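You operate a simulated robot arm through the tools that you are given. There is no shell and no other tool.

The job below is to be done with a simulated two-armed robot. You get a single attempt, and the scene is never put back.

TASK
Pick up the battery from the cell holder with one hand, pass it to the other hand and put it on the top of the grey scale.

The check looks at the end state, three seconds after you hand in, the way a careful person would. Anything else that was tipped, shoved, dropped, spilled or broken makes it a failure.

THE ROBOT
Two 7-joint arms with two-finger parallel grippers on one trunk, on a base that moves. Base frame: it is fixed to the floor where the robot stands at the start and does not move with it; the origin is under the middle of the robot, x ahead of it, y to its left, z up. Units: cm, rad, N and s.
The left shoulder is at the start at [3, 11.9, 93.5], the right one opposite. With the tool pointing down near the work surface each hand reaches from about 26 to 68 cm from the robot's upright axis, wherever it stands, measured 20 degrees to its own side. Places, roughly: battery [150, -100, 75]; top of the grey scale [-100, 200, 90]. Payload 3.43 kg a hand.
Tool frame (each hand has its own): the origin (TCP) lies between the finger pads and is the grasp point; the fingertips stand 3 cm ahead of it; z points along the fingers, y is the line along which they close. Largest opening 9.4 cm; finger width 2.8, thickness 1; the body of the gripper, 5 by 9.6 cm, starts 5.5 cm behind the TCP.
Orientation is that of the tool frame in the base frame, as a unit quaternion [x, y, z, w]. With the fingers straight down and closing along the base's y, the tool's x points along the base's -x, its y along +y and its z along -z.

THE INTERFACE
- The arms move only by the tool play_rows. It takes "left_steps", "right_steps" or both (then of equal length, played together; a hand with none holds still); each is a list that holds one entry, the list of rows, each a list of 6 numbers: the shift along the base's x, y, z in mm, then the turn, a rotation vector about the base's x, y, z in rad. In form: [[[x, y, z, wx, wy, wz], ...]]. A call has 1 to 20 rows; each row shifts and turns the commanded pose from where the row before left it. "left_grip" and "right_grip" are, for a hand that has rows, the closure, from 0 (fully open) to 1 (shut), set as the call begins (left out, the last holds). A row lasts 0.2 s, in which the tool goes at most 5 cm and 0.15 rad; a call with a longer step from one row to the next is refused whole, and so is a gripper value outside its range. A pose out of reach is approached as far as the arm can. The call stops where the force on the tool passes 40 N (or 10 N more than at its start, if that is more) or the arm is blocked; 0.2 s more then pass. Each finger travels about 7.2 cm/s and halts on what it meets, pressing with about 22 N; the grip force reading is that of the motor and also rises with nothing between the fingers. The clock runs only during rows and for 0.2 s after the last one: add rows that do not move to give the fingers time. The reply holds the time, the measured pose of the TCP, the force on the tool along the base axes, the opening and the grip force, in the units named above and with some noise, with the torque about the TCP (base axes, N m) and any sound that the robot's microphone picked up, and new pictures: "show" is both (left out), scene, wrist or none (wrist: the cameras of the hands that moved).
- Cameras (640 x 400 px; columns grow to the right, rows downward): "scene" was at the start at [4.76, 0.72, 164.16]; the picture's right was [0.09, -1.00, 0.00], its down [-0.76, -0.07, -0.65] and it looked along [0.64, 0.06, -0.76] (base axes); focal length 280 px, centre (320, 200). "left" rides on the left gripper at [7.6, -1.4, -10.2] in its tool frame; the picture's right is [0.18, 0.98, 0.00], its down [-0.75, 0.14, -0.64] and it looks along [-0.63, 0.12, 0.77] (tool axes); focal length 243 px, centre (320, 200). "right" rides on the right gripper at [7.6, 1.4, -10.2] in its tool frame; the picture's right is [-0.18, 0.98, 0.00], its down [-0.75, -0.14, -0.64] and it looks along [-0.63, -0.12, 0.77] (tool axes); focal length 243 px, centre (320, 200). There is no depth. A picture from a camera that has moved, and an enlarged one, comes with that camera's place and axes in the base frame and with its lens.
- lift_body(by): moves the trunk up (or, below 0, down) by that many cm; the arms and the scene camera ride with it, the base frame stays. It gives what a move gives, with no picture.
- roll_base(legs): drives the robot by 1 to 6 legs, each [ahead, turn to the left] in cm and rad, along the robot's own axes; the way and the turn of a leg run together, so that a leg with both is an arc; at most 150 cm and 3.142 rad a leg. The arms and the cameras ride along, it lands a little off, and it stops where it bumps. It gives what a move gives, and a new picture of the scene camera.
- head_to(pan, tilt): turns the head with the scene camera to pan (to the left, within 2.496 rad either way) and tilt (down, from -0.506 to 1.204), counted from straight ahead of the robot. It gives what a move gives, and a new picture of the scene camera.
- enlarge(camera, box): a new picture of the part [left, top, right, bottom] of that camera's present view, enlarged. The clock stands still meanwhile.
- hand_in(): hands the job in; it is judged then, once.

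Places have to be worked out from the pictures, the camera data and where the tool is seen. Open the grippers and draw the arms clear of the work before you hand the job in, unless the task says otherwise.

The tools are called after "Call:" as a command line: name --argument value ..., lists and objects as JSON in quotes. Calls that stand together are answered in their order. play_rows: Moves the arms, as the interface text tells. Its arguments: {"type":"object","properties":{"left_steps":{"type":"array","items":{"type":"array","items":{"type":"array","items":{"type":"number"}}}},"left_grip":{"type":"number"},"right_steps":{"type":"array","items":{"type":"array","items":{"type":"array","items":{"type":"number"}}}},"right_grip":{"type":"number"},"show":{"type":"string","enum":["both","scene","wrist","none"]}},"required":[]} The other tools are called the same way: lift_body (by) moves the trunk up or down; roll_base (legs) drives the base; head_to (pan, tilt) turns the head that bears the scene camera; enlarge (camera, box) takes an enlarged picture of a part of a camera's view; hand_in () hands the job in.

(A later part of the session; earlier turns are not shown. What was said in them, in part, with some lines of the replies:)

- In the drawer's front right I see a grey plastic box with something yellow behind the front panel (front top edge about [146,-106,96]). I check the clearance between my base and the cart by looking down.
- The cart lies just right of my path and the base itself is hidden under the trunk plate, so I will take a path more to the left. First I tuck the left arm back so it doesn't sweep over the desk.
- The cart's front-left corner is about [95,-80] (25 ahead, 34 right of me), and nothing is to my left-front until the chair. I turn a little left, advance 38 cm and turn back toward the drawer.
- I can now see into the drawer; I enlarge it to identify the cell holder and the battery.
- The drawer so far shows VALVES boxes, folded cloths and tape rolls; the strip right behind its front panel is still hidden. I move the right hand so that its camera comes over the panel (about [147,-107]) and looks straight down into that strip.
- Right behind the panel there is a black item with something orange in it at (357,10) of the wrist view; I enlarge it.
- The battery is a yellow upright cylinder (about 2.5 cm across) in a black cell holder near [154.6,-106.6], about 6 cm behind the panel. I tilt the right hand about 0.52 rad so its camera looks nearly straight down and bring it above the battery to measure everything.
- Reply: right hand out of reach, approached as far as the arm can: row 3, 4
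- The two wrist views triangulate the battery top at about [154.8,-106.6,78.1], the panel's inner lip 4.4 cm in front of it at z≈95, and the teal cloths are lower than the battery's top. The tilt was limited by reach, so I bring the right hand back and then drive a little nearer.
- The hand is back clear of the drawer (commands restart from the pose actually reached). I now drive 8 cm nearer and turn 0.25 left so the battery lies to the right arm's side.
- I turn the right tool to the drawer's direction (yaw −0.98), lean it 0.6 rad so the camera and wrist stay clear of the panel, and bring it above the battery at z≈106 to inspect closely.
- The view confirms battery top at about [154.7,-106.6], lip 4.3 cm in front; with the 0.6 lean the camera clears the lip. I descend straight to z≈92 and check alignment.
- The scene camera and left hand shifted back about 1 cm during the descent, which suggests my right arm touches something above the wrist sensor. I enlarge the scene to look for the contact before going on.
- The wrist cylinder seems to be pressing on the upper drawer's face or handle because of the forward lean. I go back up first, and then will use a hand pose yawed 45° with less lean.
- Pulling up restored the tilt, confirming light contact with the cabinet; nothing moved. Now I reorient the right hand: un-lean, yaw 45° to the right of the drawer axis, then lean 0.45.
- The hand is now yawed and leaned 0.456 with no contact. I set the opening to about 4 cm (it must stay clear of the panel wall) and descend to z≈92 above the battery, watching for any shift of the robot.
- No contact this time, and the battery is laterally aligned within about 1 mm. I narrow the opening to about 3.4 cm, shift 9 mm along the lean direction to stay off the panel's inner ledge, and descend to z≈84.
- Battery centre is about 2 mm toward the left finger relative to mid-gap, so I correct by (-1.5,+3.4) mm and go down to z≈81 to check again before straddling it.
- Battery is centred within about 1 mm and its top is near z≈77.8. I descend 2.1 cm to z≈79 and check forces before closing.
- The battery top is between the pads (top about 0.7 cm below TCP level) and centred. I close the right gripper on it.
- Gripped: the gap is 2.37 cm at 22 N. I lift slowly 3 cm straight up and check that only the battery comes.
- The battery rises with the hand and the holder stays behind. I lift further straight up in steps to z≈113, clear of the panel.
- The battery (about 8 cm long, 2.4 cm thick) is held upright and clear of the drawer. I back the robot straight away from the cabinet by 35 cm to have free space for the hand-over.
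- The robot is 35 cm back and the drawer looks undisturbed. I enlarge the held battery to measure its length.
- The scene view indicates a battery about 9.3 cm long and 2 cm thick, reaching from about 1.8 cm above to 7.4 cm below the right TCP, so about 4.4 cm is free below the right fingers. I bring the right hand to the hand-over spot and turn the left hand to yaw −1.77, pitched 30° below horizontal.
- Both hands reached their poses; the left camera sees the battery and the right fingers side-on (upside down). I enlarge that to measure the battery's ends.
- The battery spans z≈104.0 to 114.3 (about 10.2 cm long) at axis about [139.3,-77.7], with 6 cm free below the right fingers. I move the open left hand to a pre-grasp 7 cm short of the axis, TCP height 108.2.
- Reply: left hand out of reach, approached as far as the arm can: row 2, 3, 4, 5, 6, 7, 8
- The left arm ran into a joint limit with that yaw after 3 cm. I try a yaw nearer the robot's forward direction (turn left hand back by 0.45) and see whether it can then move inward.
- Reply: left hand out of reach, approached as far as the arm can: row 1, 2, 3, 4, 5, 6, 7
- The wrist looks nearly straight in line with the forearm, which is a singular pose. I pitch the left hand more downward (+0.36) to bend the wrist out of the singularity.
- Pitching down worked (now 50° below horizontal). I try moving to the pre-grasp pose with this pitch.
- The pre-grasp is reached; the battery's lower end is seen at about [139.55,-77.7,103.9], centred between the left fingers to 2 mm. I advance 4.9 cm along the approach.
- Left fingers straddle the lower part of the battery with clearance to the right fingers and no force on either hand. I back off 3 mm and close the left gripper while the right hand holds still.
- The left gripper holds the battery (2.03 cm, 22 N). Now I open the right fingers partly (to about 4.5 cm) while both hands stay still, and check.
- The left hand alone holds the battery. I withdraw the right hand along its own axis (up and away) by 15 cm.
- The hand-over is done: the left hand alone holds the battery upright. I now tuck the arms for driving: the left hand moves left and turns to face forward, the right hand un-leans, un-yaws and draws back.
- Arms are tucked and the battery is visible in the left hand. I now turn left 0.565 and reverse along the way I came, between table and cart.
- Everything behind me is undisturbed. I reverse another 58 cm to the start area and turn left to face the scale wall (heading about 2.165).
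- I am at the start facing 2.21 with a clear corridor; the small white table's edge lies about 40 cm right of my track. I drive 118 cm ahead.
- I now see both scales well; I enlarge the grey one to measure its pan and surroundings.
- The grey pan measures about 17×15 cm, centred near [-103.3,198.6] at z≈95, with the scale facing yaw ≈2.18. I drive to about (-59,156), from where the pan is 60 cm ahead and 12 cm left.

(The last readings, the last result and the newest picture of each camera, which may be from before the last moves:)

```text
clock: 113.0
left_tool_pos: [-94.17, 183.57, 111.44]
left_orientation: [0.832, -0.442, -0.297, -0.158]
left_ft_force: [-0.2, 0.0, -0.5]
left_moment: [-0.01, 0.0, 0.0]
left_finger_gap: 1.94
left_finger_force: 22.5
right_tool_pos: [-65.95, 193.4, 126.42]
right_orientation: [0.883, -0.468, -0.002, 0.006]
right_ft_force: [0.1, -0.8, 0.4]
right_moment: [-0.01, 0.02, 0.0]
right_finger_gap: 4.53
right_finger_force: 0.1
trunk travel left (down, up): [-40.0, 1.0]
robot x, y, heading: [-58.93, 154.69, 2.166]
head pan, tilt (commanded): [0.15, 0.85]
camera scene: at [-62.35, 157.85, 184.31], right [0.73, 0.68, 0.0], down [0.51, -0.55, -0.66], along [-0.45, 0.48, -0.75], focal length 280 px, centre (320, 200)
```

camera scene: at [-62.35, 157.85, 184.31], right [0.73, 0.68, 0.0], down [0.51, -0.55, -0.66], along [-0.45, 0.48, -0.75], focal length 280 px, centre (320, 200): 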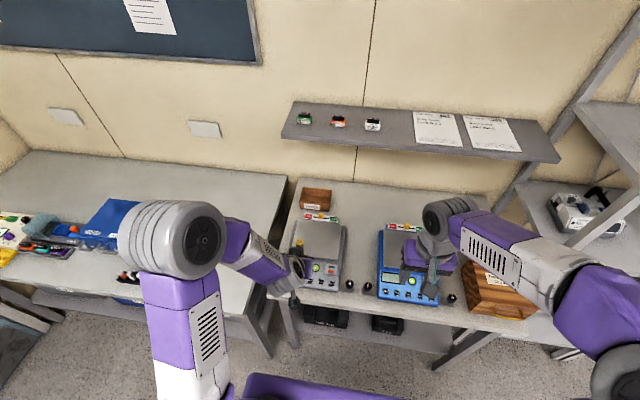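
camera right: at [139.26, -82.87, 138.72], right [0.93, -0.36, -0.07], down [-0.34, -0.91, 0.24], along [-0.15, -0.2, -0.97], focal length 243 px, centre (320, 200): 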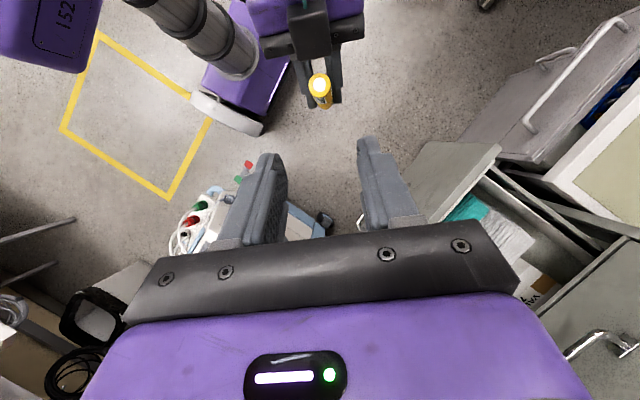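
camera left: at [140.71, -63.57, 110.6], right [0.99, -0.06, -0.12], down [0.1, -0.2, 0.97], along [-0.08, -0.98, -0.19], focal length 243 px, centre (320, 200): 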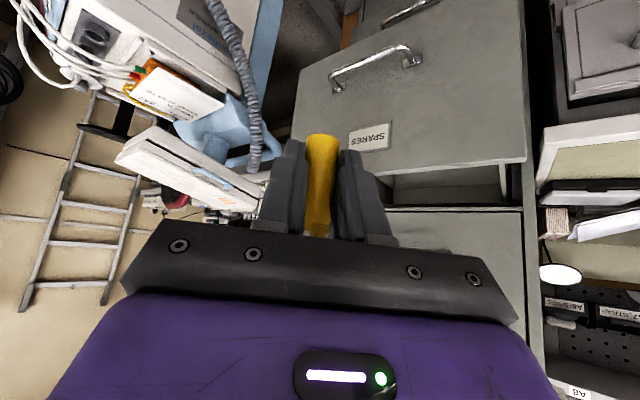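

I am in place at (-59,154.7), heading 2.166. I enlarge the grey scale and the held battery to compute their relation.

Call:
enlarge --camera "scene" --box '[250, 170, 410, 310]'

Call:
enlarge --camera "left" --box '[0, 0, 640, 400]'

Call:
enlarge --camera "right" --box '[0, 0, 640, 400]'

```text
2.86 times, centred on (330, 240) of scene
camera zoom: at [-62.35, 157.85, 184.31], right [0.73, 0.68, 0.0], down [0.51, -0.55, -0.66], along [-0.45, 0.48, -0.75], focal length 801 px, centre (291, 86)
```

zoom: 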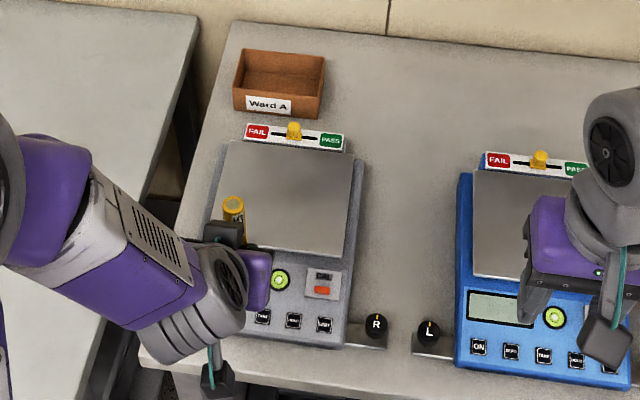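

```text
1.00 times, centred on (320, 200) of left (not enlarged: the box is as wide or as high as the picture)
camera zoom: at [-86.12, 174.16, 114.6], right [-0.73, -0.67, -0.12], down [-0.22, 0.07, 0.97], along [-0.64, 0.74, -0.19], focal length 243 px, centre (320, 200)
```

zoom: 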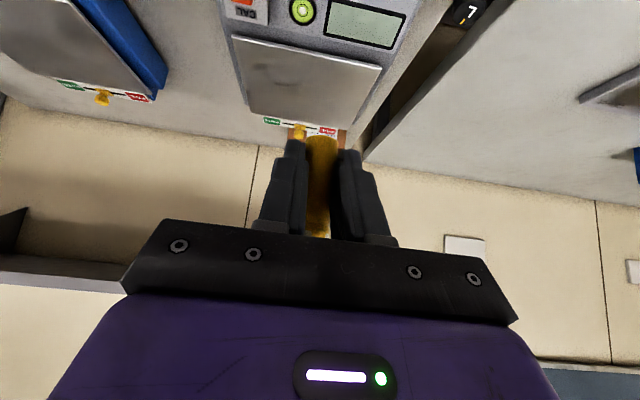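

```text
1.00 times, centred on (320, 200) of right (not enlarged: the box is as wide or as high as the picture)
camera zoom: at [-62.77, 186.43, 136.58], right [-0.92, -0.4, 0.01], down [-0.3, 0.71, 0.64], along [-0.26, 0.58, -0.77], focal length 243 px, centre (320, 200)
```

zoom: 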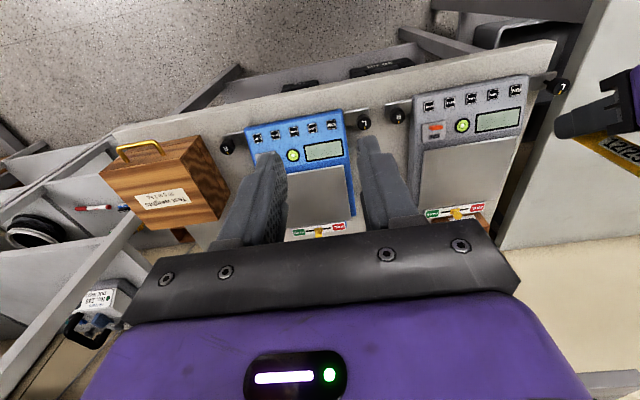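

The right wrist camera has a clear view of the grey pan; I enlarge it for precise triangulation.

Call:
enlarge --camera "right" --box '[390, 80, 580, 230]'

Call:
enlarge --camera "left" --box '[200, 0, 440, 240]'

```text
2.67 times, centred on (485, 155) of right
camera zoom: at [-62.77, 186.43, 136.58], right [-0.92, -0.4, 0.01], down [-0.3, 0.71, 0.64], along [-0.26, 0.58, -0.77], focal length 647 px, centre (-120, 320)
```

zoom: 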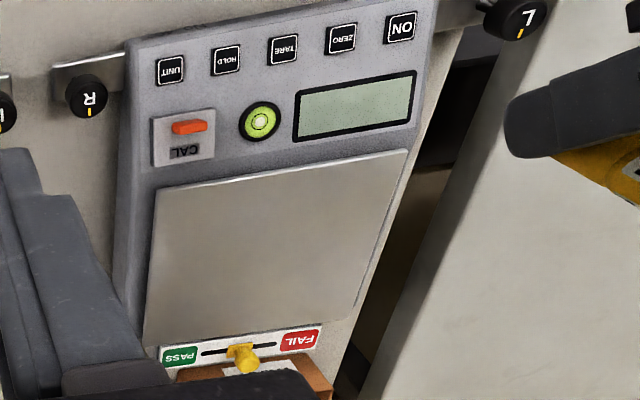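

```text
1.67 times, centred on (320, 120) of left
camera zoom: at [-86.12, 174.16, 114.6], right [-0.73, -0.67, -0.12], down [-0.22, 0.07, 0.97], along [-0.64, 0.74, -0.19], focal length 404 px, centre (320, 333)
```

zoom: 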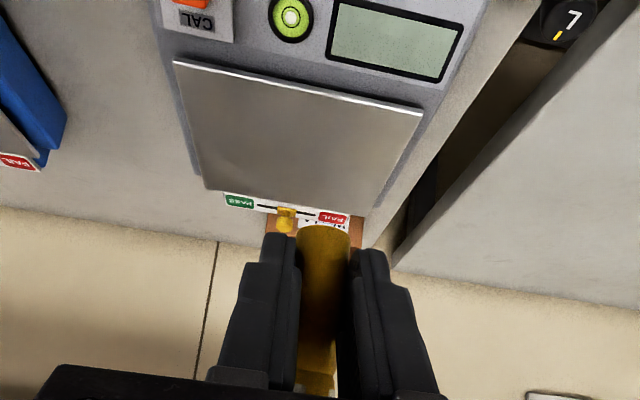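

Triangulation gives the pan centre [-103.1,200.8] with its top at z≈94; the battery's lower end is 1.5 cm ahead of and 3.55 cm below the left TCP. I move the left hand horizontally over the pan.

Call:
play_rows --left_steps '[[[-15.5, 30.6, 0, 0, 0, 0], [-15.5, 30.6, 0, 0, 0, 0], [-15.5, 30.6, 0, 0, 0, 0], [-15.5, 30.6, 0, 0, 0, 0], [-15.5, 30.6, 0, 0, 0, 0], [0, 0, 0, 0, 0, 0], [0, 0, 0, 0, 0, 0]]]' --show "both"

Call:
enlarge --camera "right" --box '[390, 80, 580, 230]'

Call:
enlarge --camera "scene" --box '[250, 170, 410, 310]'

```text
clock: 114.6
left_tool_pos: [-102.05, 198.96, 111.52]
left_orientation: [0.832, -0.442, -0.296, -0.158]
left_ft_force: [0.6, -0.4, -0.5]
left_moment: [-0.03, 0.01, 0.02]
left_finger_gap: 1.95
left_finger_force: 22.1
right_tool_pos: [-66.02, 193.45, 126.41]
right_orientation: [0.883, -0.469, -0.002, 0.005]
right_ft_force: [0.3, -0.9, 0.5]
right_moment: [0.02, -0.01, -0.01]
right_finger_gap: 4.52
right_finger_force: 0.2
trunk travel left (down, up): [-40.0, 1.0]
robot x, y, heading: [-58.65, 154.19, 2.168]
head pan, tilt (commanded): [0.15, 0.85]
camera scene: at [-62.34, 157.89, 184.31], right [0.73, 0.68, 0.0], down [0.51, -0.55, -0.66], along [-0.45, 0.48, -0.75], focal length 280 px, centre (320, 200)
camera left: at [-93.87, 189.66, 114.62], right [-0.73, -0.67, -0.12], down [-0.22, 0.07, 0.97], along [-0.64, 0.74, -0.19], focal length 243 px, centre (320, 200)
```

scene: 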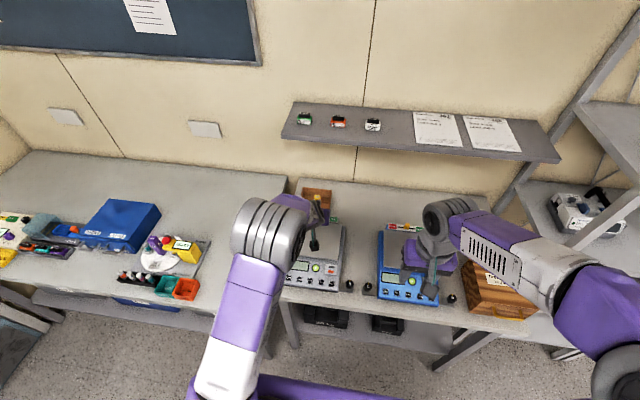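
left: 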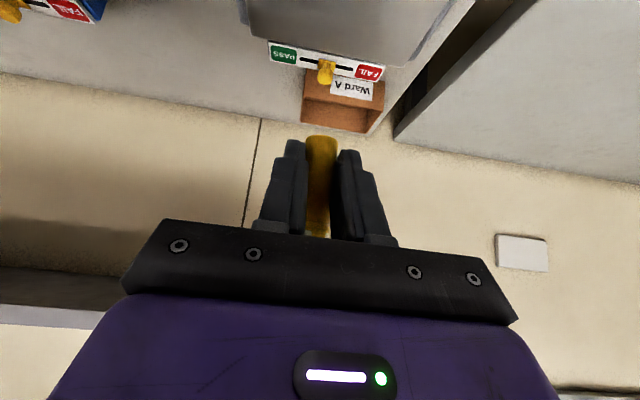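

```text
2.67 times, centred on (485, 155) of right
camera zoom: at [-62.76, 186.46, 136.57], right [-0.92, -0.4, 0.01], down [-0.3, 0.71, 0.64], along [-0.26, 0.58, -0.77], focal length 647 px, centre (-120, 320)
```

zoom: 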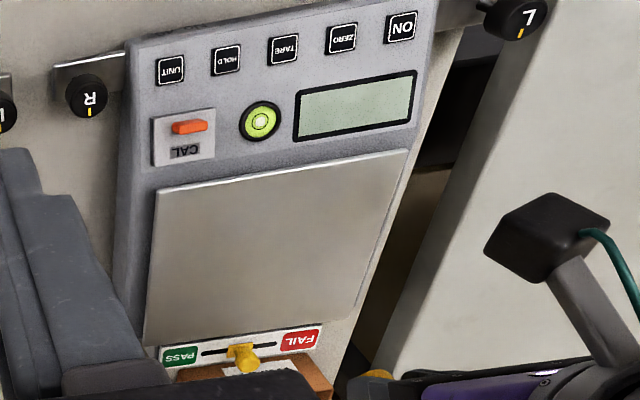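

```text
2.86 times, centred on (330, 240) of scene
camera zoom: at [-62.34, 157.89, 184.31], right [0.73, 0.68, 0.0], down [0.51, -0.55, -0.66], along [-0.45, 0.48, -0.75], focal length 801 px, centre (291, 86)
```

zoom: 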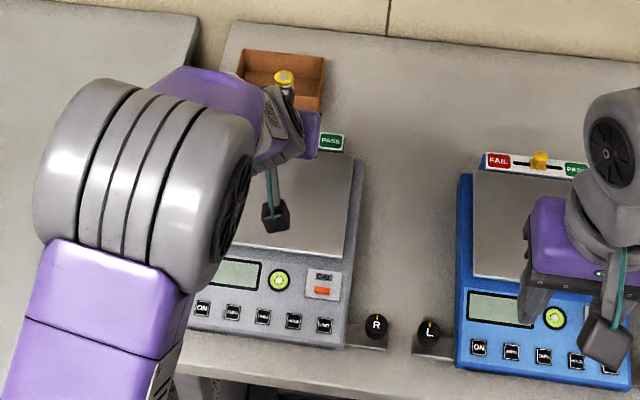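

The battery is above the pan at about [-102.9,200.2], lower end about z 108. I descend 11.5 cm and check the views before the final approach.

Call:
play_rows --left_steps '[[[0, 0, -20, 0, 0, 0], [0, 0, -20, 0, 0, 0], [0, 0, -20, 0, 0, 0], [0, 0, -20, 0, 0, 0], [0, 0, -20, 0, 0, 0], [0, 0, -15, 0, 0, 0], [0, 0, 0, 0, 0, 0], [0, 0, 0, 0, 0, 0]]]' --show "both"

Call:
enlarge --camera "right" --box '[390, 80, 580, 230]'

Call:
enlarge --camera "left" --box '[200, 0, 440, 240]'

```text
clock: 116.4
left_tool_pos: [-101.94, 198.99, 100.03]
left_orientation: [0.832, -0.441, -0.297, -0.157]
left_ft_force: [0.3, 1.0, -0.8]
left_moment: [0.0, -0.01, -0.03]
left_finger_gap: 1.95
left_finger_force: 21.9
right_tool_pos: [-65.94, 193.36, 126.39]
right_orientation: [0.884, -0.468, -0.002, 0.006]
right_ft_force: [0.2, 1.0, -1.2]
right_moment: [0.01, 0.01, 0.0]
right_finger_gap: 4.51
right_finger_force: 0.1
trunk travel left (down, up): [-40.0, 1.0]
robot x, y, heading: [-59.15, 154.94, 2.166]
head pan, tilt (commanded): [0.15, 0.85]
camera scene: at [-62.36, 157.85, 184.31], right [0.73, 0.68, 0.0], down [0.51, -0.55, -0.66], along [-0.45, 0.48, -0.75], focal length 280 px, centre (320, 200)
camera left: at [-93.83, 189.55, 103.1], right [-0.73, -0.67, -0.12], down [-0.22, 0.07, 0.97], along [-0.64, 0.74, -0.19], focal length 243 px, centre (320, 200)
```

scene: 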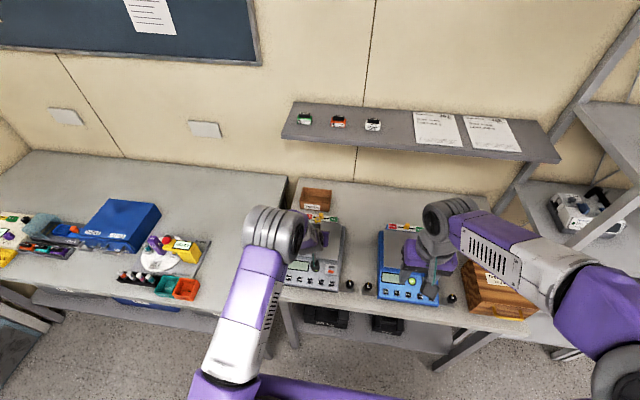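
left: 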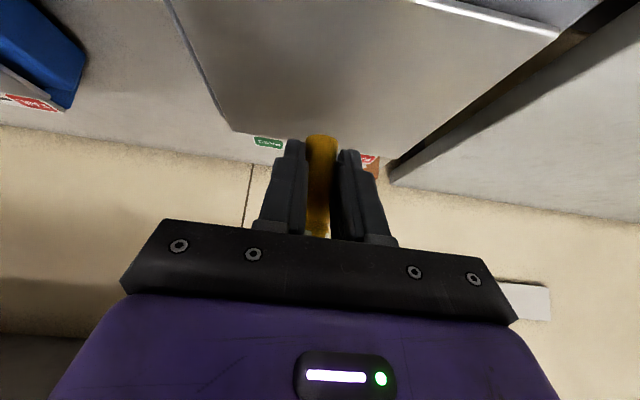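

```text
2.67 times, centred on (485, 155) of right
camera zoom: at [-62.77, 186.43, 136.58], right [-0.92, -0.4, 0.01], down [-0.3, 0.71, 0.64], along [-0.26, 0.58, -0.77], focal length 647 px, centre (-120, 320)
```

zoom: 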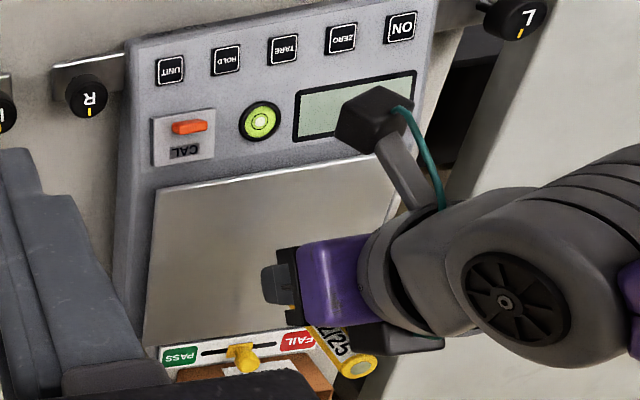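

```text
1.67 times, centred on (320, 120) of left
camera zoom: at [-93.83, 189.55, 103.1], right [-0.73, -0.67, -0.12], down [-0.22, 0.07, 0.97], along [-0.64, 0.74, -0.19], focal length 404 px, centre (320, 333)
```

zoom: 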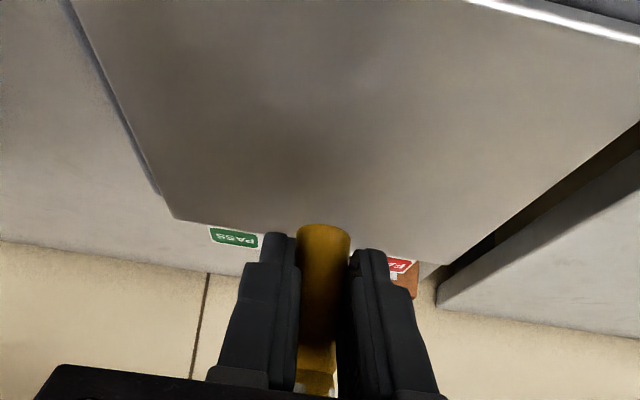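

The battery is over the middle of the pan with its end about 2 cm above. I enlarge once more to check that it hangs upright.

Call:
enlarge --camera "right" --box '[470, 150, 550, 230]'

Call:
enlarge --camera "scene" --box '[290, 180, 370, 260]'

```text
5.00 times, centred on (510, 190) of right
camera zoom: at [-62.77, 186.43, 136.58], right [-0.92, -0.4, 0.01], down [-0.3, 0.71, 0.64], along [-0.26, 0.58, -0.77], focal length 1213 px, centre (-630, 250)
```

zoom: 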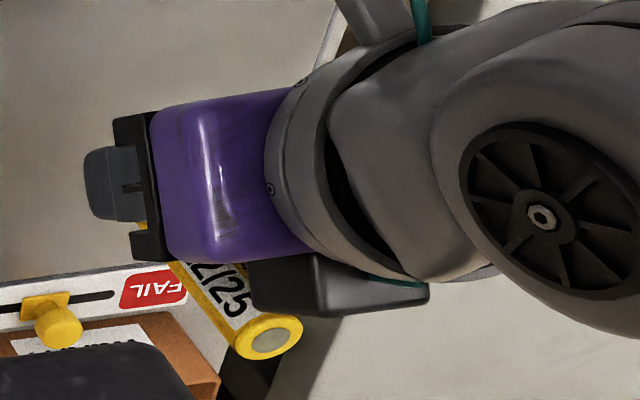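

```text
5.00 times, centred on (330, 220) of scene
camera zoom: at [-62.36, 157.85, 184.31], right [0.73, 0.68, 0.0], down [0.51, -0.55, -0.66], along [-0.45, 0.48, -0.75], focal length 1402 px, centre (270, 100)
```

zoom: 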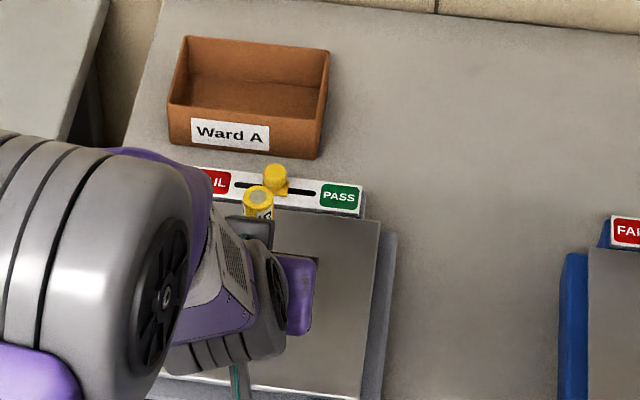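

The battery is upright to within about 2°. I lower in small steps, reading the force after each: first 10 mm.

Call:
play_rows --left_steps '[[[0, 0, -5, 0, 0, 0], [0, 0, -5, 0, 0, 0], [0, 0, 0, 0, 0, 0]]]' --show "none"

Call:
enlarge --camera "left" --box '[200, 0, 440, 240]'

```text
clock: 117.2
left_tool_pos: [-101.95, 198.96, 99.13]
left_orientation: [0.832, -0.441, -0.297, -0.157]
left_ft_force: [-0.1, -0.3, -0.4]
left_moment: [-0.03, 0.02, -0.01]
left_finger_gap: 1.97
left_finger_force: 21.9
right_tool_pos: [-65.85, 193.43, 126.42]
right_orientation: [0.884, -0.468, -0.002, 0.005]
right_ft_force: [-0.8, 0.1, -0.9]
right_moment: [0.02, 0.0, -0.02]
right_finger_gap: 4.5
right_finger_force: 0.0
trunk travel left (down, up): [-40.0, 1.0]
robot x, y, heading: [-58.97, 154.6, 2.167]
head pan, tilt (commanded): [0.15, 0.85]
```

```text
1.67 times, centred on (320, 120) of left
camera zoom: at [-93.84, 189.63, 102.09], right [-0.73, -0.67, -0.12], down [-0.22, 0.07, 0.97], along [-0.64, 0.74, -0.19], focal length 404 px, centre (320, 333)
```

zoom: 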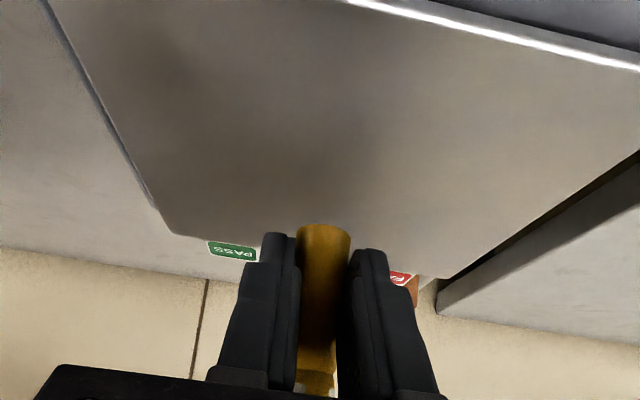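

No contact yet; the pan plane estimates at z≈93–94 and the battery's end is at about 95.6. I go on in 6 mm and then finer steps.

Call:
play_rows --left_steps '[[[0, 0, -3, 0, 0, 0], [0, 0, -3, 0, 0, 0], [0, 0, -3, 0, 0, 0], [0, 0, 0, 0, 0, 0]]]' --show "none"

Call:
enlarge --camera "left" --box '[260, 80, 380, 200]'

```text
clock: 118.2
left_tool_pos: [-101.95, 198.96, 98.22]
left_orientation: [0.831, -0.442, -0.297, -0.159]
left_ft_force: [0.4, -0.2, 0.0]
left_moment: [-0.01, 0.0, 0.03]
left_finger_gap: 1.98
left_finger_force: 21.7
right_tool_pos: [-65.95, 193.45, 126.39]
right_orientation: [0.883, -0.469, -0.002, 0.006]
right_ft_force: [0.1, -0.2, 0.5]
right_moment: [0.01, -0.01, -0.01]
right_finger_gap: 4.51
right_finger_force: 0.1
trunk travel left (down, up): [-40.0, 1.0]
robot x, y, heading: [-58.7, 154.88, 2.167]
head pan, tilt (commanded): [0.15, 0.85]
```

```text
3.33 times, centred on (320, 140) of left
camera zoom: at [-93.83, 189.48, 101.14], right [-0.73, -0.67, -0.12], down [-0.22, 0.07, 0.97], along [-0.64, 0.74, -0.19], focal length 809 px, centre (320, 400)
```

zoom: 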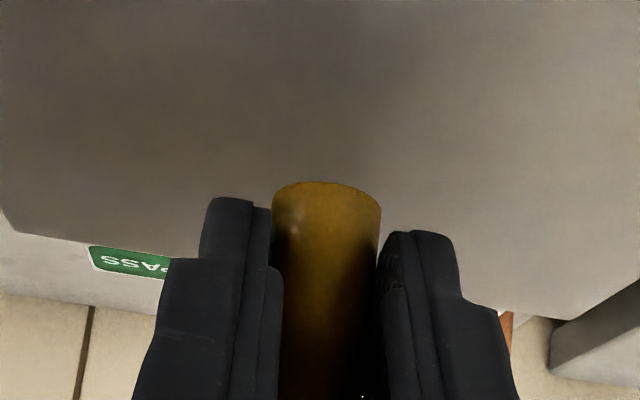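

Still no contact force. I lower another 6 mm in 3 mm rows.

Call:
play_rows --left_steps '[[[0, 0, -3, 0, 0, 0], [0, 0, -3, 0, 0, 0], [0, 0, 0, 0, 0, 0]]]' --show "none"

```text
clock: 119.0
left_tool_pos: [-101.92, 199.0, 97.51]
left_orientation: [0.832, -0.441, -0.297, -0.158]
left_ft_force: [-0.5, 0.6, -0.7]
left_moment: [-0.02, 0.0, 0.01]
left_finger_gap: 1.98
left_finger_force: 22.3
right_tool_pos: [-65.94, 193.36, 126.43]
right_orientation: [0.884, -0.468, -0.002, 0.006]
right_ft_force: [0.4, 0.6, 0.0]
right_moment: [-0.01, 0.01, 0.0]
right_finger_gap: 4.53
right_finger_force: 0.0
trunk travel left (down, up): [-40.0, 1.0]
robot x, y, heading: [-58.78, 154.97, 2.16]
head pan, tilt (commanded): [0.15, 0.85]
```

The battery's end should be at about z 94 and there is still no force. I lower 4 mm in 2 mm rows.

Call:
play_rows --left_steps '[[[0, 0, -2, 0, 0, 0], [0, 0, -2, 0, 0, 0], [0, 0, 0, 0, 0, 0]]]' --show "none"

Call:
enlarge --camera "left" --box '[260, 80, 380, 200]'

```text
clock: 119.8
left_tool_pos: [-102.01, 198.95, 97.13]
left_orientation: [0.832, -0.442, -0.297, -0.158]
left_ft_force: [-0.7, 0.6, 0.1]
left_moment: [0.01, -0.02, 0.0]
left_finger_gap: 1.95
left_finger_force: 21.9
right_tool_pos: [-65.92, 193.44, 126.45]
right_orientation: [0.883, -0.469, -0.002, 0.006]
right_ft_force: [-0.2, -0.8, -0.3]
right_moment: [-0.03, -0.01, 0.0]
right_finger_gap: 4.51
right_finger_force: 0.0
trunk travel left (down, up): [-40.0, 1.0]
robot x, y, heading: [-58.57, 154.75, 2.166]
head pan, tilt (commanded): [0.15, 0.85]
```

```text
3.33 times, centred on (320, 140) of left
camera zoom: at [-93.87, 189.49, 100.25], right [-0.73, -0.67, -0.12], down [-0.22, 0.07, 0.97], along [-0.64, 0.74, -0.19], focal length 809 px, centre (320, 400)
```

zoom: 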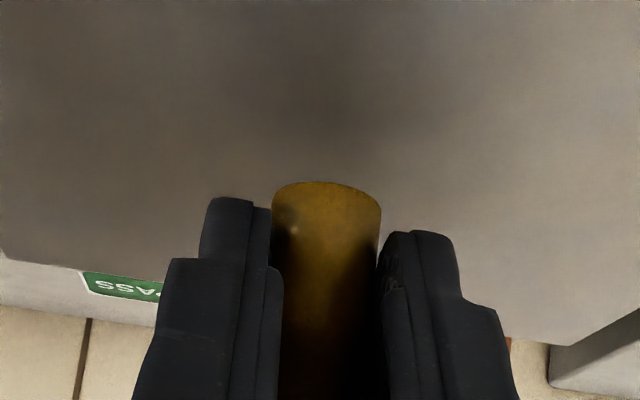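

Pan plane from this view is about z 92.8, with the battery's end at about 93.5. I lower another 4 mm gently.

Call:
play_rows --left_steps '[[[0, 0, -2, 0, 0, 0], [0, 0, -2, 0, 0, 0], [0, 0, 0, 0, 0, 0]]]' --show "none"

```text
clock: 120.6
left_tool_pos: [-101.95, 198.84, 96.72]
left_orientation: [0.832, -0.441, -0.297, -0.158]
left_ft_force: [-0.5, -0.1, -0.9]
left_moment: [-0.02, -0.02, 0.0]
left_finger_gap: 1.96
left_finger_force: 22.2
right_tool_pos: [-65.98, 193.35, 126.49]
right_orientation: [0.884, -0.468, -0.002, 0.006]
right_ft_force: [0.9, -0.7, 0.3]
right_moment: [0.0, -0.01, -0.02]
right_finger_gap: 4.5
right_finger_force: 0.0
trunk travel left (down, up): [-40.0, 1.0]
robot x, y, heading: [-58.84, 154.99, 2.161]
head pan, tilt (commanded): [0.15, 0.85]
```

No contact yet; another 3 mm in 1.5 mm rows.

Call:
play_rows --left_steps '[[[0, 0, -1.5, 0, 0, 0], [0, 0, -1.5, 0, 0, 0], [0, 0, 0, 0, 0, 0]]]' --show "none"

Call:
enlarge --camera "left" --box '[260, 80, 380, 200]'

Call:
enlarge --camera "right" --box '[450, 130, 550, 230]'

```text
clock: 121.4
left_tool_pos: [-102.0, 198.87, 96.42]
left_orientation: [0.832, -0.441, -0.297, -0.157]
left_ft_force: [0.1, 0.4, -0.3]
left_moment: [-0.03, -0.04, -0.01]
left_finger_gap: 1.96
left_finger_force: 22.0
right_tool_pos: [-65.83, 193.35, 126.43]
right_orientation: [0.883, -0.469, -0.003, 0.006]
right_ft_force: [0.7, -0.5, 0.4]
right_moment: [0.01, 0.0, -0.03]
right_finger_gap: 4.53
right_finger_force: 0.1
trunk travel left (down, up): [-40.0, 1.0]
robot x, y, heading: [-58.66, 154.92, 2.169]
head pan, tilt (commanded): [0.15, 0.85]
```

```text
3.33 times, centred on (320, 140) of left
camera zoom: at [-93.93, 189.44, 99.49], right [-0.73, -0.67, -0.12], down [-0.22, 0.07, 0.97], along [-0.64, 0.74, -0.19], focal length 809 px, centre (320, 400)
```

zoom: 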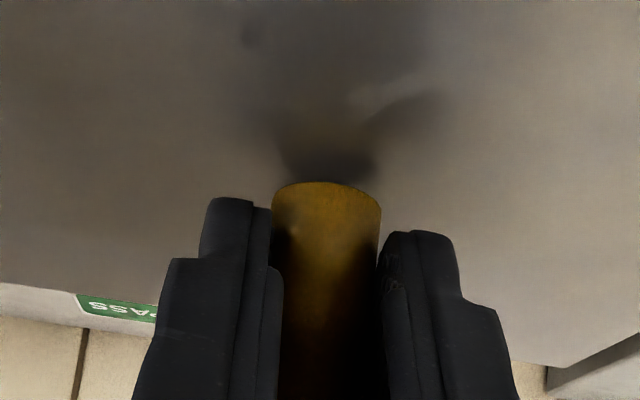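

```text
4.00 times, centred on (500, 180) of right
camera zoom: at [-62.76, 186.43, 136.58], right [-0.92, -0.4, 0.01], down [-0.3, 0.71, 0.64], along [-0.26, 0.58, -0.77], focal length 970 px, centre (-400, 280)
```

zoom: 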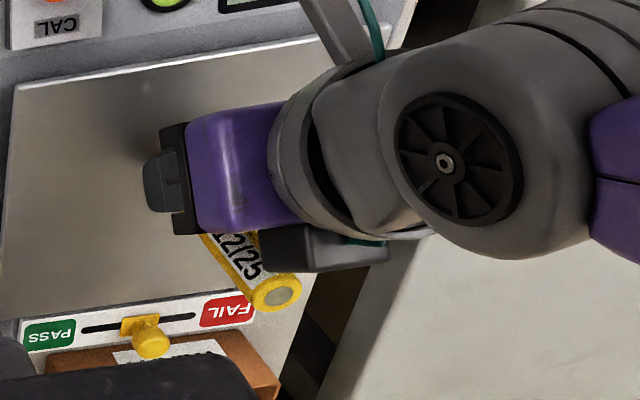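

A contact shadow/reflection now appears right at the battery's end, so it is very near the pan. I lower in 1.5 mm rows again and watch the force.

Call:
play_rows --left_steps '[[[0, 0, -1.5, 0, 0, 0], [0, 0, -1.5, 0, 0, 0], [0, 0, 0, 0, 0, 0]]]' --show "none"

Call:
enlarge --camera "left" --box '[260, 80, 380, 200]'

```text
clock: 122.2
left_tool_pos: [-102.02, 198.78, 96.05]
left_orientation: [0.832, -0.441, -0.298, -0.158]
left_ft_force: [-0.2, -0.3, -1.0]
left_moment: [-0.04, -0.04, 0.01]
left_finger_gap: 1.92
left_finger_force: 22.1
right_tool_pos: [-65.93, 193.38, 126.54]
right_orientation: [0.883, -0.469, -0.003, 0.006]
right_ft_force: [0.0, -0.5, 0.5]
right_moment: [0.01, 0.02, 0.02]
right_finger_gap: 4.46
right_finger_force: 0.1
trunk travel left (down, up): [-40.0, 1.0]
robot x, y, heading: [-58.72, 154.66, 2.166]
head pan, tilt (commanded): [0.15, 0.85]
```

```text
3.33 times, centred on (320, 140) of left
camera zoom: at [-93.88, 189.43, 99.16], right [-0.73, -0.67, -0.12], down [-0.22, 0.07, 0.97], along [-0.64, 0.74, -0.19], focal length 809 px, centre (320, 400)
```

zoom: 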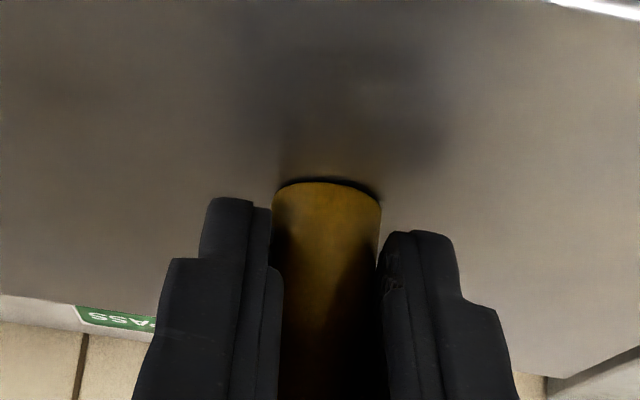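

A narrow dark crescent remains under the battery's end, so only 1–2 mm is left. I lower 2 mm in 1 mm rows.

Call:
play_rows --left_steps '[[[0, 0, -1, 0, 0, 0], [0, 0, -1, 0, 0, 0], [0, 0, 0, 0, 0, 0]]]' --show "none"

Call:
enlarge --camera "left" --box '[260, 80, 380, 200]'

```text
clock: 123.0
left_tool_pos: [-102.08, 198.76, 96.02]
left_orientation: [0.831, -0.441, -0.299, -0.158]
left_ft_force: [-1.0, -1.3, 7.6]
left_moment: [0.12, 0.13, 0.01]
left_finger_gap: 1.98
left_finger_force: 22.0
right_tool_pos: [-65.83, 193.3, 126.45]
right_orientation: [0.883, -0.469, -0.003, 0.005]
right_ft_force: [-0.3, -0.6, 0.0]
right_moment: [0.03, 0.0, -0.03]
right_finger_gap: 4.51
right_finger_force: 0.0
trunk travel left (down, up): [-40.0, 1.0]
robot x, y, heading: [-59.05, 154.6, 2.169]
head pan, tilt (commanded): [0.15, 0.85]
```

```text
3.33 times, centred on (320, 140) of left
camera zoom: at [-93.85, 189.43, 99.06], right [-0.73, -0.67, -0.12], down [-0.21, 0.06, 0.97], along [-0.65, 0.74, -0.19], focal length 809 px, centre (320, 400)
```

zoom: 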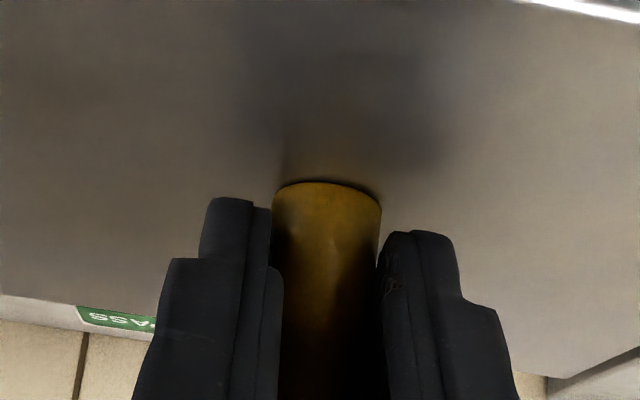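

Contact: 7.6 N upward, so the battery stands on the pan. I take off most of the preload (0.6 mm up) and open the left fingers just slightly so it settles between them.

Call:
play_rows --left_steps '[[[0, 0, 0.6, 0, 0, 0], [0, 0, 0, 0, 0, 0]]]' --show "none"

Call:
play_rows --left_steps '[[[0, 0, 0, 0, 0, 0], [0, 0, 0, 0, 0, 0], [0, 0, 0, 0, 0, 0]]]' --left_grip 0.76 --show "none"

Call:
enlarge --camera "left" --box '[260, 80, 380, 200]'

Call:
enlarge --camera "right" --box '[450, 130, 550, 230]'

```text
clock: 123.6
left_tool_pos: [-101.98, 198.81, 96.05]
left_orientation: [0.832, -0.44, -0.298, -0.157]
left_ft_force: [-2.7, -0.3, 7.3]
left_moment: [0.15, 0.21, 0.04]
left_finger_gap: 1.93
left_finger_force: 22.2
right_tool_pos: [-65.78, 193.39, 126.51]
right_orientation: [0.883, -0.469, -0.003, 0.005]
right_ft_force: [-0.3, -0.2, 0.1]
right_moment: [0.01, 0.0, 0.03]
right_finger_gap: 4.52
right_finger_force: 0.2
trunk travel left (down, up): [-40.0, 1.0]
robot x, y, heading: [-58.65, 154.72, 2.164]
head pan, tilt (commanded): [0.15, 0.85]
```

```text
clock: 124.4
left_tool_pos: [-101.9, 198.9, 95.91]
left_orientation: [0.832, -0.442, -0.297, -0.157]
left_ft_force: [-0.4, -0.4, 0.3]
left_moment: [-0.01, 0.02, 0.0]
left_finger_gap: 2.24
left_finger_force: 0.0
right_tool_pos: [-65.98, 193.4, 126.55]
right_orientation: [0.883, -0.469, -0.002, 0.006]
right_ft_force: [-0.3, 0.5, 0.3]
right_moment: [0.01, -0.02, 0.01]
right_finger_gap: 4.53
right_finger_force: 0.1
trunk travel left (down, up): [-40.0, 1.0]
robot x, y, heading: [-59.07, 154.68, 2.164]
head pan, tilt (commanded): [0.15, 0.85]
```

```text
3.33 times, centred on (320, 140) of left
camera zoom: at [-93.82, 189.46, 99.01], right [-0.73, -0.67, -0.12], down [-0.22, 0.07, 0.97], along [-0.64, 0.74, -0.19], focal length 809 px, centre (320, 400)
```

zoom: 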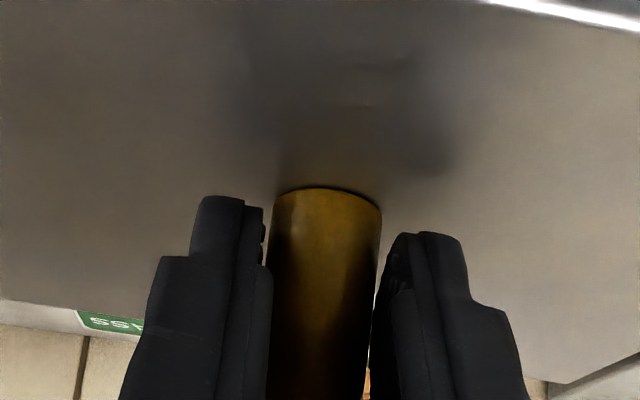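

```text
4.00 times, centred on (500, 180) of right
camera zoom: at [-62.76, 186.43, 136.58], right [-0.92, -0.4, 0.01], down [-0.3, 0.71, 0.64], along [-0.26, 0.58, -0.77], focal length 970 px, centre (-400, 280)
```

zoom: 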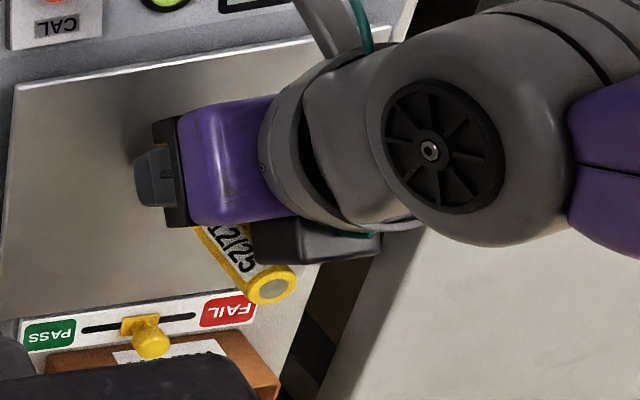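

The finger force is 0 and the battery stands by itself between the pads. I open the left fingers to about 5 cm, holding still.

Call:
play_rows --left_steps '[[[0, 0, 0, 0, 0, 0], [0, 0, 0, 0, 0, 0], [0, 0, 0, 0, 0, 0], [0, 0, 0, 0, 0, 0]]]' --left_grip 0.45 --show "wrist"

Call:
enlarge --camera "left" --box '[220, 60, 420, 240]'

Call:
enlarge --camera "right" --box '[450, 130, 550, 230]'

```text
clock: 125.4
left_tool_pos: [-101.83, 198.85, 96.02]
left_orientation: [0.832, -0.442, -0.297, -0.158]
left_ft_force: [-0.2, 0.2, 0.5]
left_moment: [0.01, 0.02, 0.03]
left_finger_gap: 5.19
left_finger_force: 0.0
right_tool_pos: [-66.0, 193.41, 126.51]
right_orientation: [0.884, -0.468, -0.002, 0.006]
right_ft_force: [-1.2, 0.6, 0.0]
right_moment: [0.03, 0.02, 0.0]
right_finger_gap: 4.48
right_finger_force: 0.0
trunk travel left (down, up): [-40.0, 1.0]
robot x, y, heading: [-58.73, 155.21, 2.167]
head pan, tilt (commanded): [0.15, 0.85]
camera left: at [-93.82, 189.47, 99.02], right [-0.73, -0.67, -0.12], down [-0.22, 0.07, 0.97], along [-0.64, 0.74, -0.19], focal length 243 px, centre (320, 200)
```

left: 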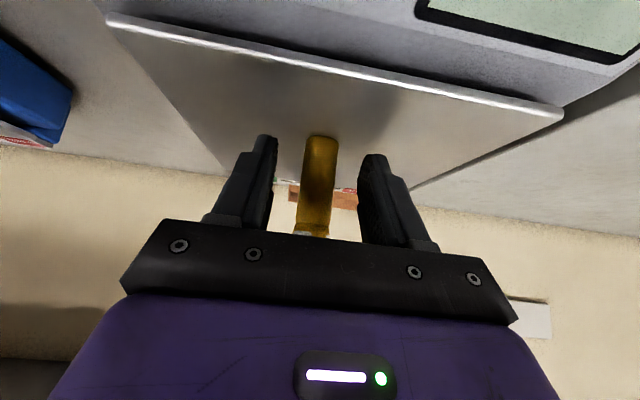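

```text
2.22 times, centred on (320, 150) of left
camera zoom: at [-93.82, 189.47, 99.02], right [-0.73, -0.67, -0.12], down [-0.22, 0.07, 0.97], along [-0.64, 0.74, -0.19], focal length 539 px, centre (320, 311)
```

zoom: 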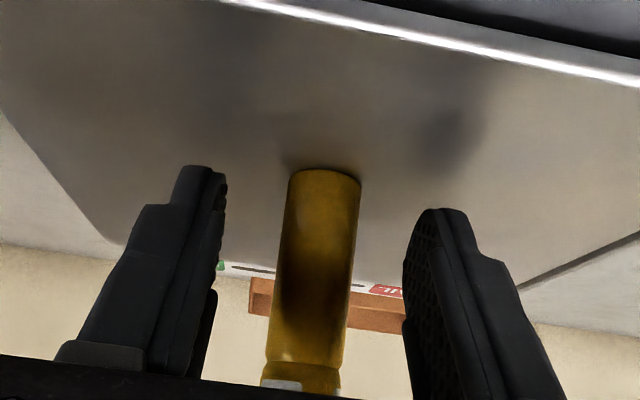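

```text
4.00 times, centred on (500, 180) of right
camera zoom: at [-62.76, 186.43, 136.58], right [-0.92, -0.4, 0.01], down [-0.3, 0.71, 0.64], along [-0.26, 0.58, -0.77], focal length 970 px, centre (-400, 280)
```

zoom: 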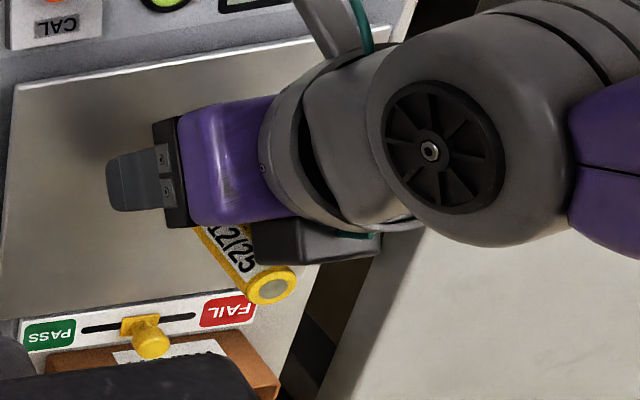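

The battery stands free with the fingers clear on both sides. I draw the left hand straight back along its approach (with a slight rise) for 12 cm.

Call:
play_rows --left_steps '[[[4.5, -6.6, 1, 0, 0, 0], [5.6, -8.3, 2, 0, 0, 0], [8.4, -12.4, 3, 0, 0, 0], [8.4, -12.4, 3, 0, 0, 0], [8.4, -12.4, 3, 0, 0, 0], [8.4, -12.4, 3, 0, 0, 0], [11, -16.6, 4, 0, 0, 0], [11, -16.6, 4, 0, 0, 0], [0, 0, 0, 0, 0, 0]]]' --show "both"

Call:
enlarge --camera "scene" --box '[250, 170, 410, 310]'

Call:
enlarge --camera "right" --box '[390, 80, 580, 230]'

```text
clock: 127.4
left_tool_pos: [-95.44, 189.15, 98.37]
left_orientation: [0.832, -0.442, -0.296, -0.158]
left_ft_force: [0.2, -0.5, -0.7]
left_moment: [0.0, 0.0, 0.01]
left_finger_gap: 5.19
left_finger_force: 0.1
right_tool_pos: [-65.87, 193.44, 126.27]
right_orientation: [0.883, -0.469, -0.002, 0.006]
right_ft_force: [0.6, 0.3, 0.4]
right_moment: [0.0, 0.03, 0.03]
right_finger_gap: 4.53
right_finger_force: 0.1
trunk travel left (down, up): [-40.0, 1.0]
robot x, y, heading: [-58.7, 154.55, 2.164]
head pan, tilt (commanded): [0.15, 0.85]
camera scene: at [-62.37, 157.88, 184.31], right [0.73, 0.68, 0.0], down [0.51, -0.55, -0.66], along [-0.45, 0.48, -0.75], focal length 280 px, centre (320, 200)
camera left: at [-87.35, 179.65, 101.39], right [-0.73, -0.67, -0.12], down [-0.22, 0.07, 0.97], along [-0.64, 0.74, -0.19], focal length 243 px, centre (320, 200)
```

scene: 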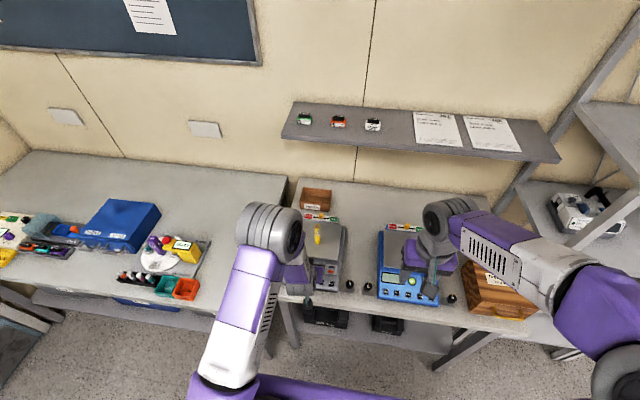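
left: 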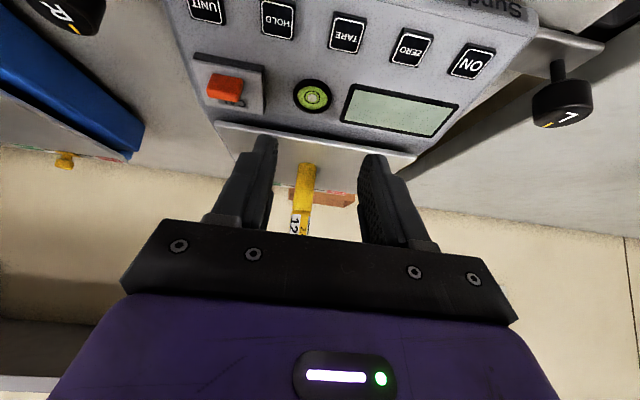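

```text
2.86 times, centred on (330, 240) of scene
camera zoom: at [-62.37, 157.88, 184.31], right [0.73, 0.68, 0.0], down [0.51, -0.55, -0.66], along [-0.45, 0.48, -0.75], focal length 801 px, centre (291, 86)
```

zoom: 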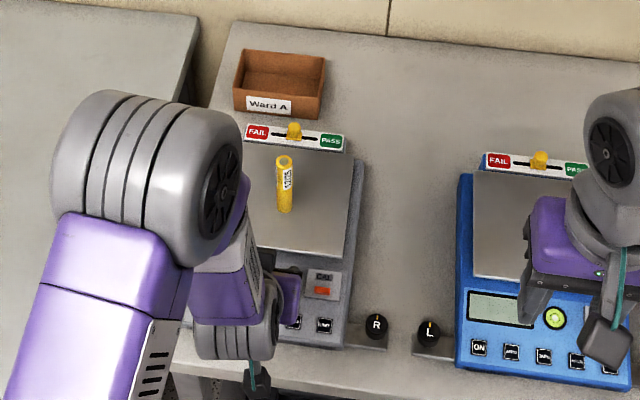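

```text
2.67 times, centred on (485, 155) of right
camera zoom: at [-62.78, 186.45, 136.57], right [-0.92, -0.4, 0.01], down [-0.3, 0.71, 0.64], along [-0.26, 0.58, -0.77], focal length 647 px, centre (-120, 320)
```

zoom: 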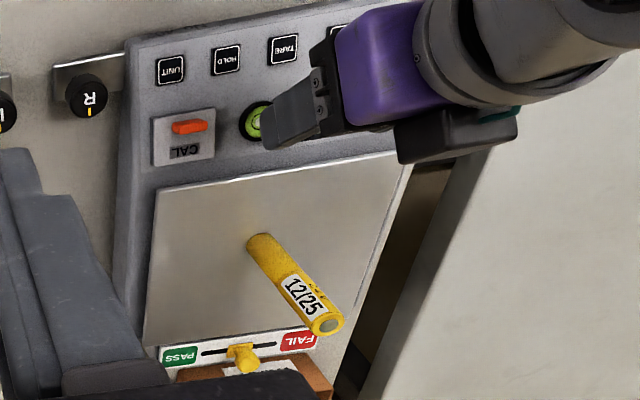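

The battery stands upright on the grey pan and nothing else has moved. I raise the left hand and draw both arms back clear of the table.

Call:
play_rows --left_steps '[[[4, -6, 15, 0, 0, 0], [4, -6, 20, 0, 0, 0], [6, -9, 25, 0, 0, 0], [8, -12, 25, 0, 0, 0], [10, -15, 25, 0, 0, 0], [10, -15, 25, 0, 0, 0], [10, -15, 10, 0, 0, 0], [10, -15, 0, 0, 0, 0], [0, 0, 0, 0, 0, 0]]]' --right_steps '[[[0, 0, 0, 0, 0, 0], [0, 0, 0, 0, 0, 0], [0, 0, 0, 0, 0, 0], [0, 0, 0, 0, 0, 0], [0, 0, 0, 0, 0, 0], [0, 0, 0, 0, 0, 0], [0, 0, 0, 0, 0, 0], [0, 0, 0, 0, 0, 0], [0, 0, 0, 0, 0, 0]]]' --right_grip 0.0 --show "scene"

```text
clock: 129.4
left_tool_pos: [-89.81, 181.43, 113.02]
left_orientation: [0.832, -0.441, -0.297, -0.158]
left_ft_force: [0.4, 0.2, 0.0]
left_moment: [-0.01, -0.01, -0.03]
left_finger_gap: 5.15
left_finger_force: 0.1
left hand out of reach, approached as far as the arm can: row 8
right_tool_pos: [-65.91, 193.4, 126.56]
right_orientation: [0.883, -0.469, -0.003, 0.005]
right_ft_force: [0.0, 0.1, -0.5]
right_moment: [0.0, 0.01, -0.01]
right_finger_gap: 9.39
right_finger_force: 0.1
trunk travel left (down, up): [-40.0, 1.0]
robot x, y, heading: [-58.72, 154.62, 2.16]
head pan, tilt (commanded): [0.15, 0.85]
camera scene: at [-62.35, 157.81, 184.31], right [0.73, 0.68, 0.0], down [0.51, -0.55, -0.66], along [-0.45, 0.48, -0.75], focal length 280 px, centre (320, 200)
```

scene: 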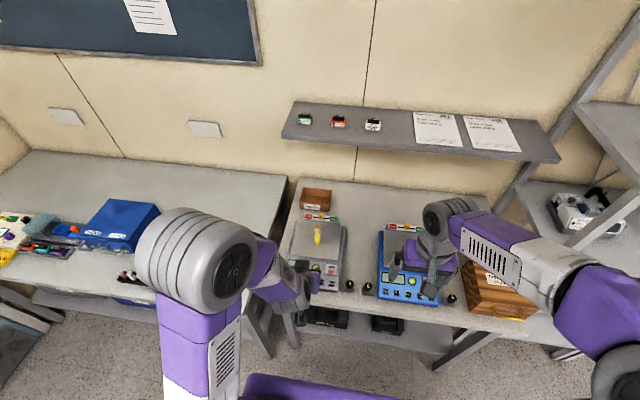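

Both hands are up and open-handed away from the scale. I back the base up 15 cm so the arms are wholly clear of the table (the white table is about 60 cm behind me).

Call:
roll_base --legs '[[-15, 0]]'

Call:
enlarge --camera "scene" --box '[250, 130, 450, 280]'

```text
clock: 130.8
left_tool_pos: [-81.41, 168.79, 113.04]
left_orientation: [0.833, -0.441, -0.297, -0.157]
left_ft_force: [-0.7, -1.3, 1.2]
left_moment: [0.01, 0.0, -0.03]
left_finger_gap: 5.14
left_finger_force: 0.0
right_tool_pos: [-57.31, 180.84, 126.42]
right_orientation: [0.884, -0.467, -0.002, 0.006]
right_ft_force: [-0.8, 0.3, -0.4]
right_moment: [-0.02, 0.0, -0.01]
right_finger_gap: 9.4
right_finger_force: 0.0
trunk travel left (down, up): [-40.0, 1.0]
robot x, y, heading: [-50.14, 141.85, 2.169]
head pan, tilt (commanded): [0.15, 0.85]
camera scene: at [-53.77, 145.22, 184.31], right [0.73, 0.68, 0.0], down [0.51, -0.55, -0.66], along [-0.45, 0.48, -0.75], focal length 280 px, centre (320, 200)
```

scene: 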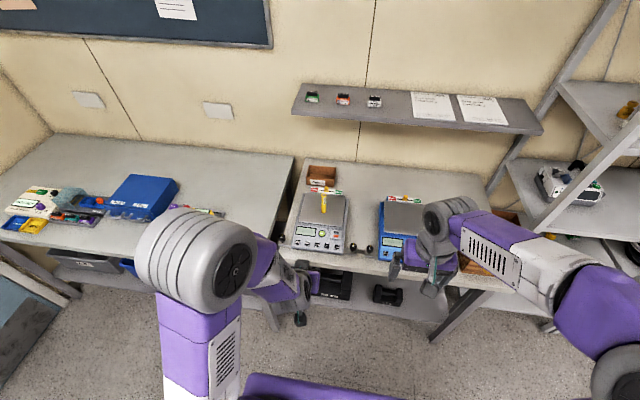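

```text
2.67 times, centred on (350, 205) of scene
camera zoom: at [-53.77, 145.22, 184.31], right [0.73, 0.68, 0.0], down [0.51, -0.55, -0.66], along [-0.45, 0.48, -0.75], focal length 748 px, centre (240, 187)
```

zoom: 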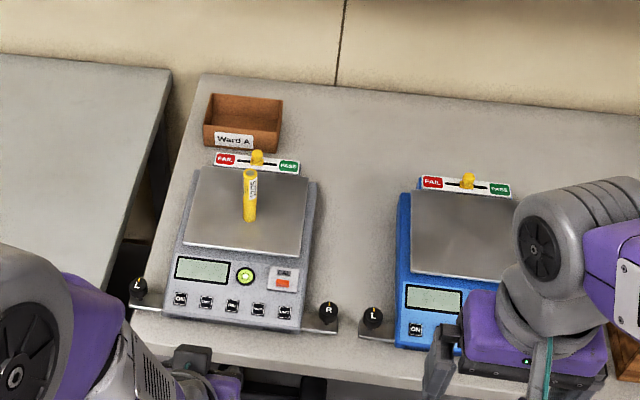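

The battery stands upright on the grey scale's pan and everything around is in place. I open the left gripper fully as a last step.

Call:
play_rows --left_steps '[[[0, 0, 0, 0, 0, 0], [0, 0, 0, 0, 0, 0], [0, 0, 0, 0, 0, 0], [0, 0, 0, 0, 0, 0]]]' --left_grip 0.0 --show "scene"

```text
clock: 131.8
left_tool_pos: [-81.32, 168.71, 113.0]
left_orientation: [0.832, -0.441, -0.297, -0.157]
left_ft_force: [0.1, -0.8, 1.1]
left_moment: [0.01, 0.02, -0.06]
left_finger_gap: 9.38
left_finger_force: 0.1
right_tool_pos: [-57.37, 180.7, 126.44]
right_orientation: [0.884, -0.468, -0.002, 0.006]
right_ft_force: [0.5, 0.1, 0.4]
right_moment: [0.04, 0.0, -0.02]
right_finger_gap: 9.38
right_finger_force: 0.1
trunk travel left (down, up): [-40.0, 1.0]
robot x, y, heading: [-50.2, 141.69, 2.17]
head pan, tilt (commanded): [0.15, 0.85]
camera scene: at [-53.76, 145.19, 184.31], right [0.73, 0.68, 0.0], down [0.51, -0.55, -0.66], along [-0.45, 0.48, -0.75], focal length 280 px, centre (320, 200)
```

scene: 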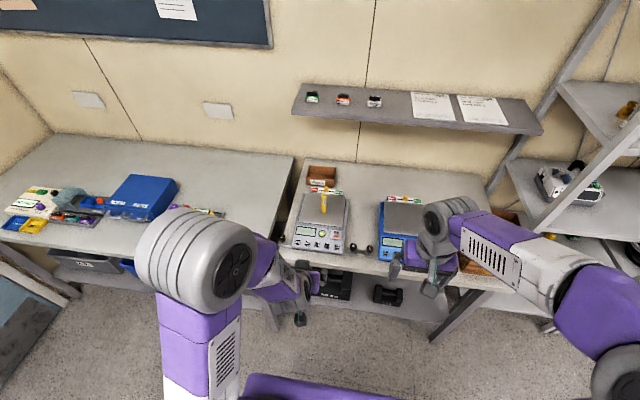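

Both grippers are open and clear, and the battery rests on top of the grey scale after having been passed from the right to the left hand. I hand the job in.

Call:
hand_in

```text
The job is handed in.
```

The battery is standing upright on the pan of the grey scale, and the job is handed in. The right hand took it from the cell holder in the open SPARES drawer. It passed the battery to the left hand in mid-air, and the left hand set it down.

During the first try at reaching into the drawer, my right wrist pressed against the drawer above. I backed off at once and saw nothing moved. The pictures showed nothing else tipped, shoved or dropped.

Both grippers are open and drawn clear of the table.
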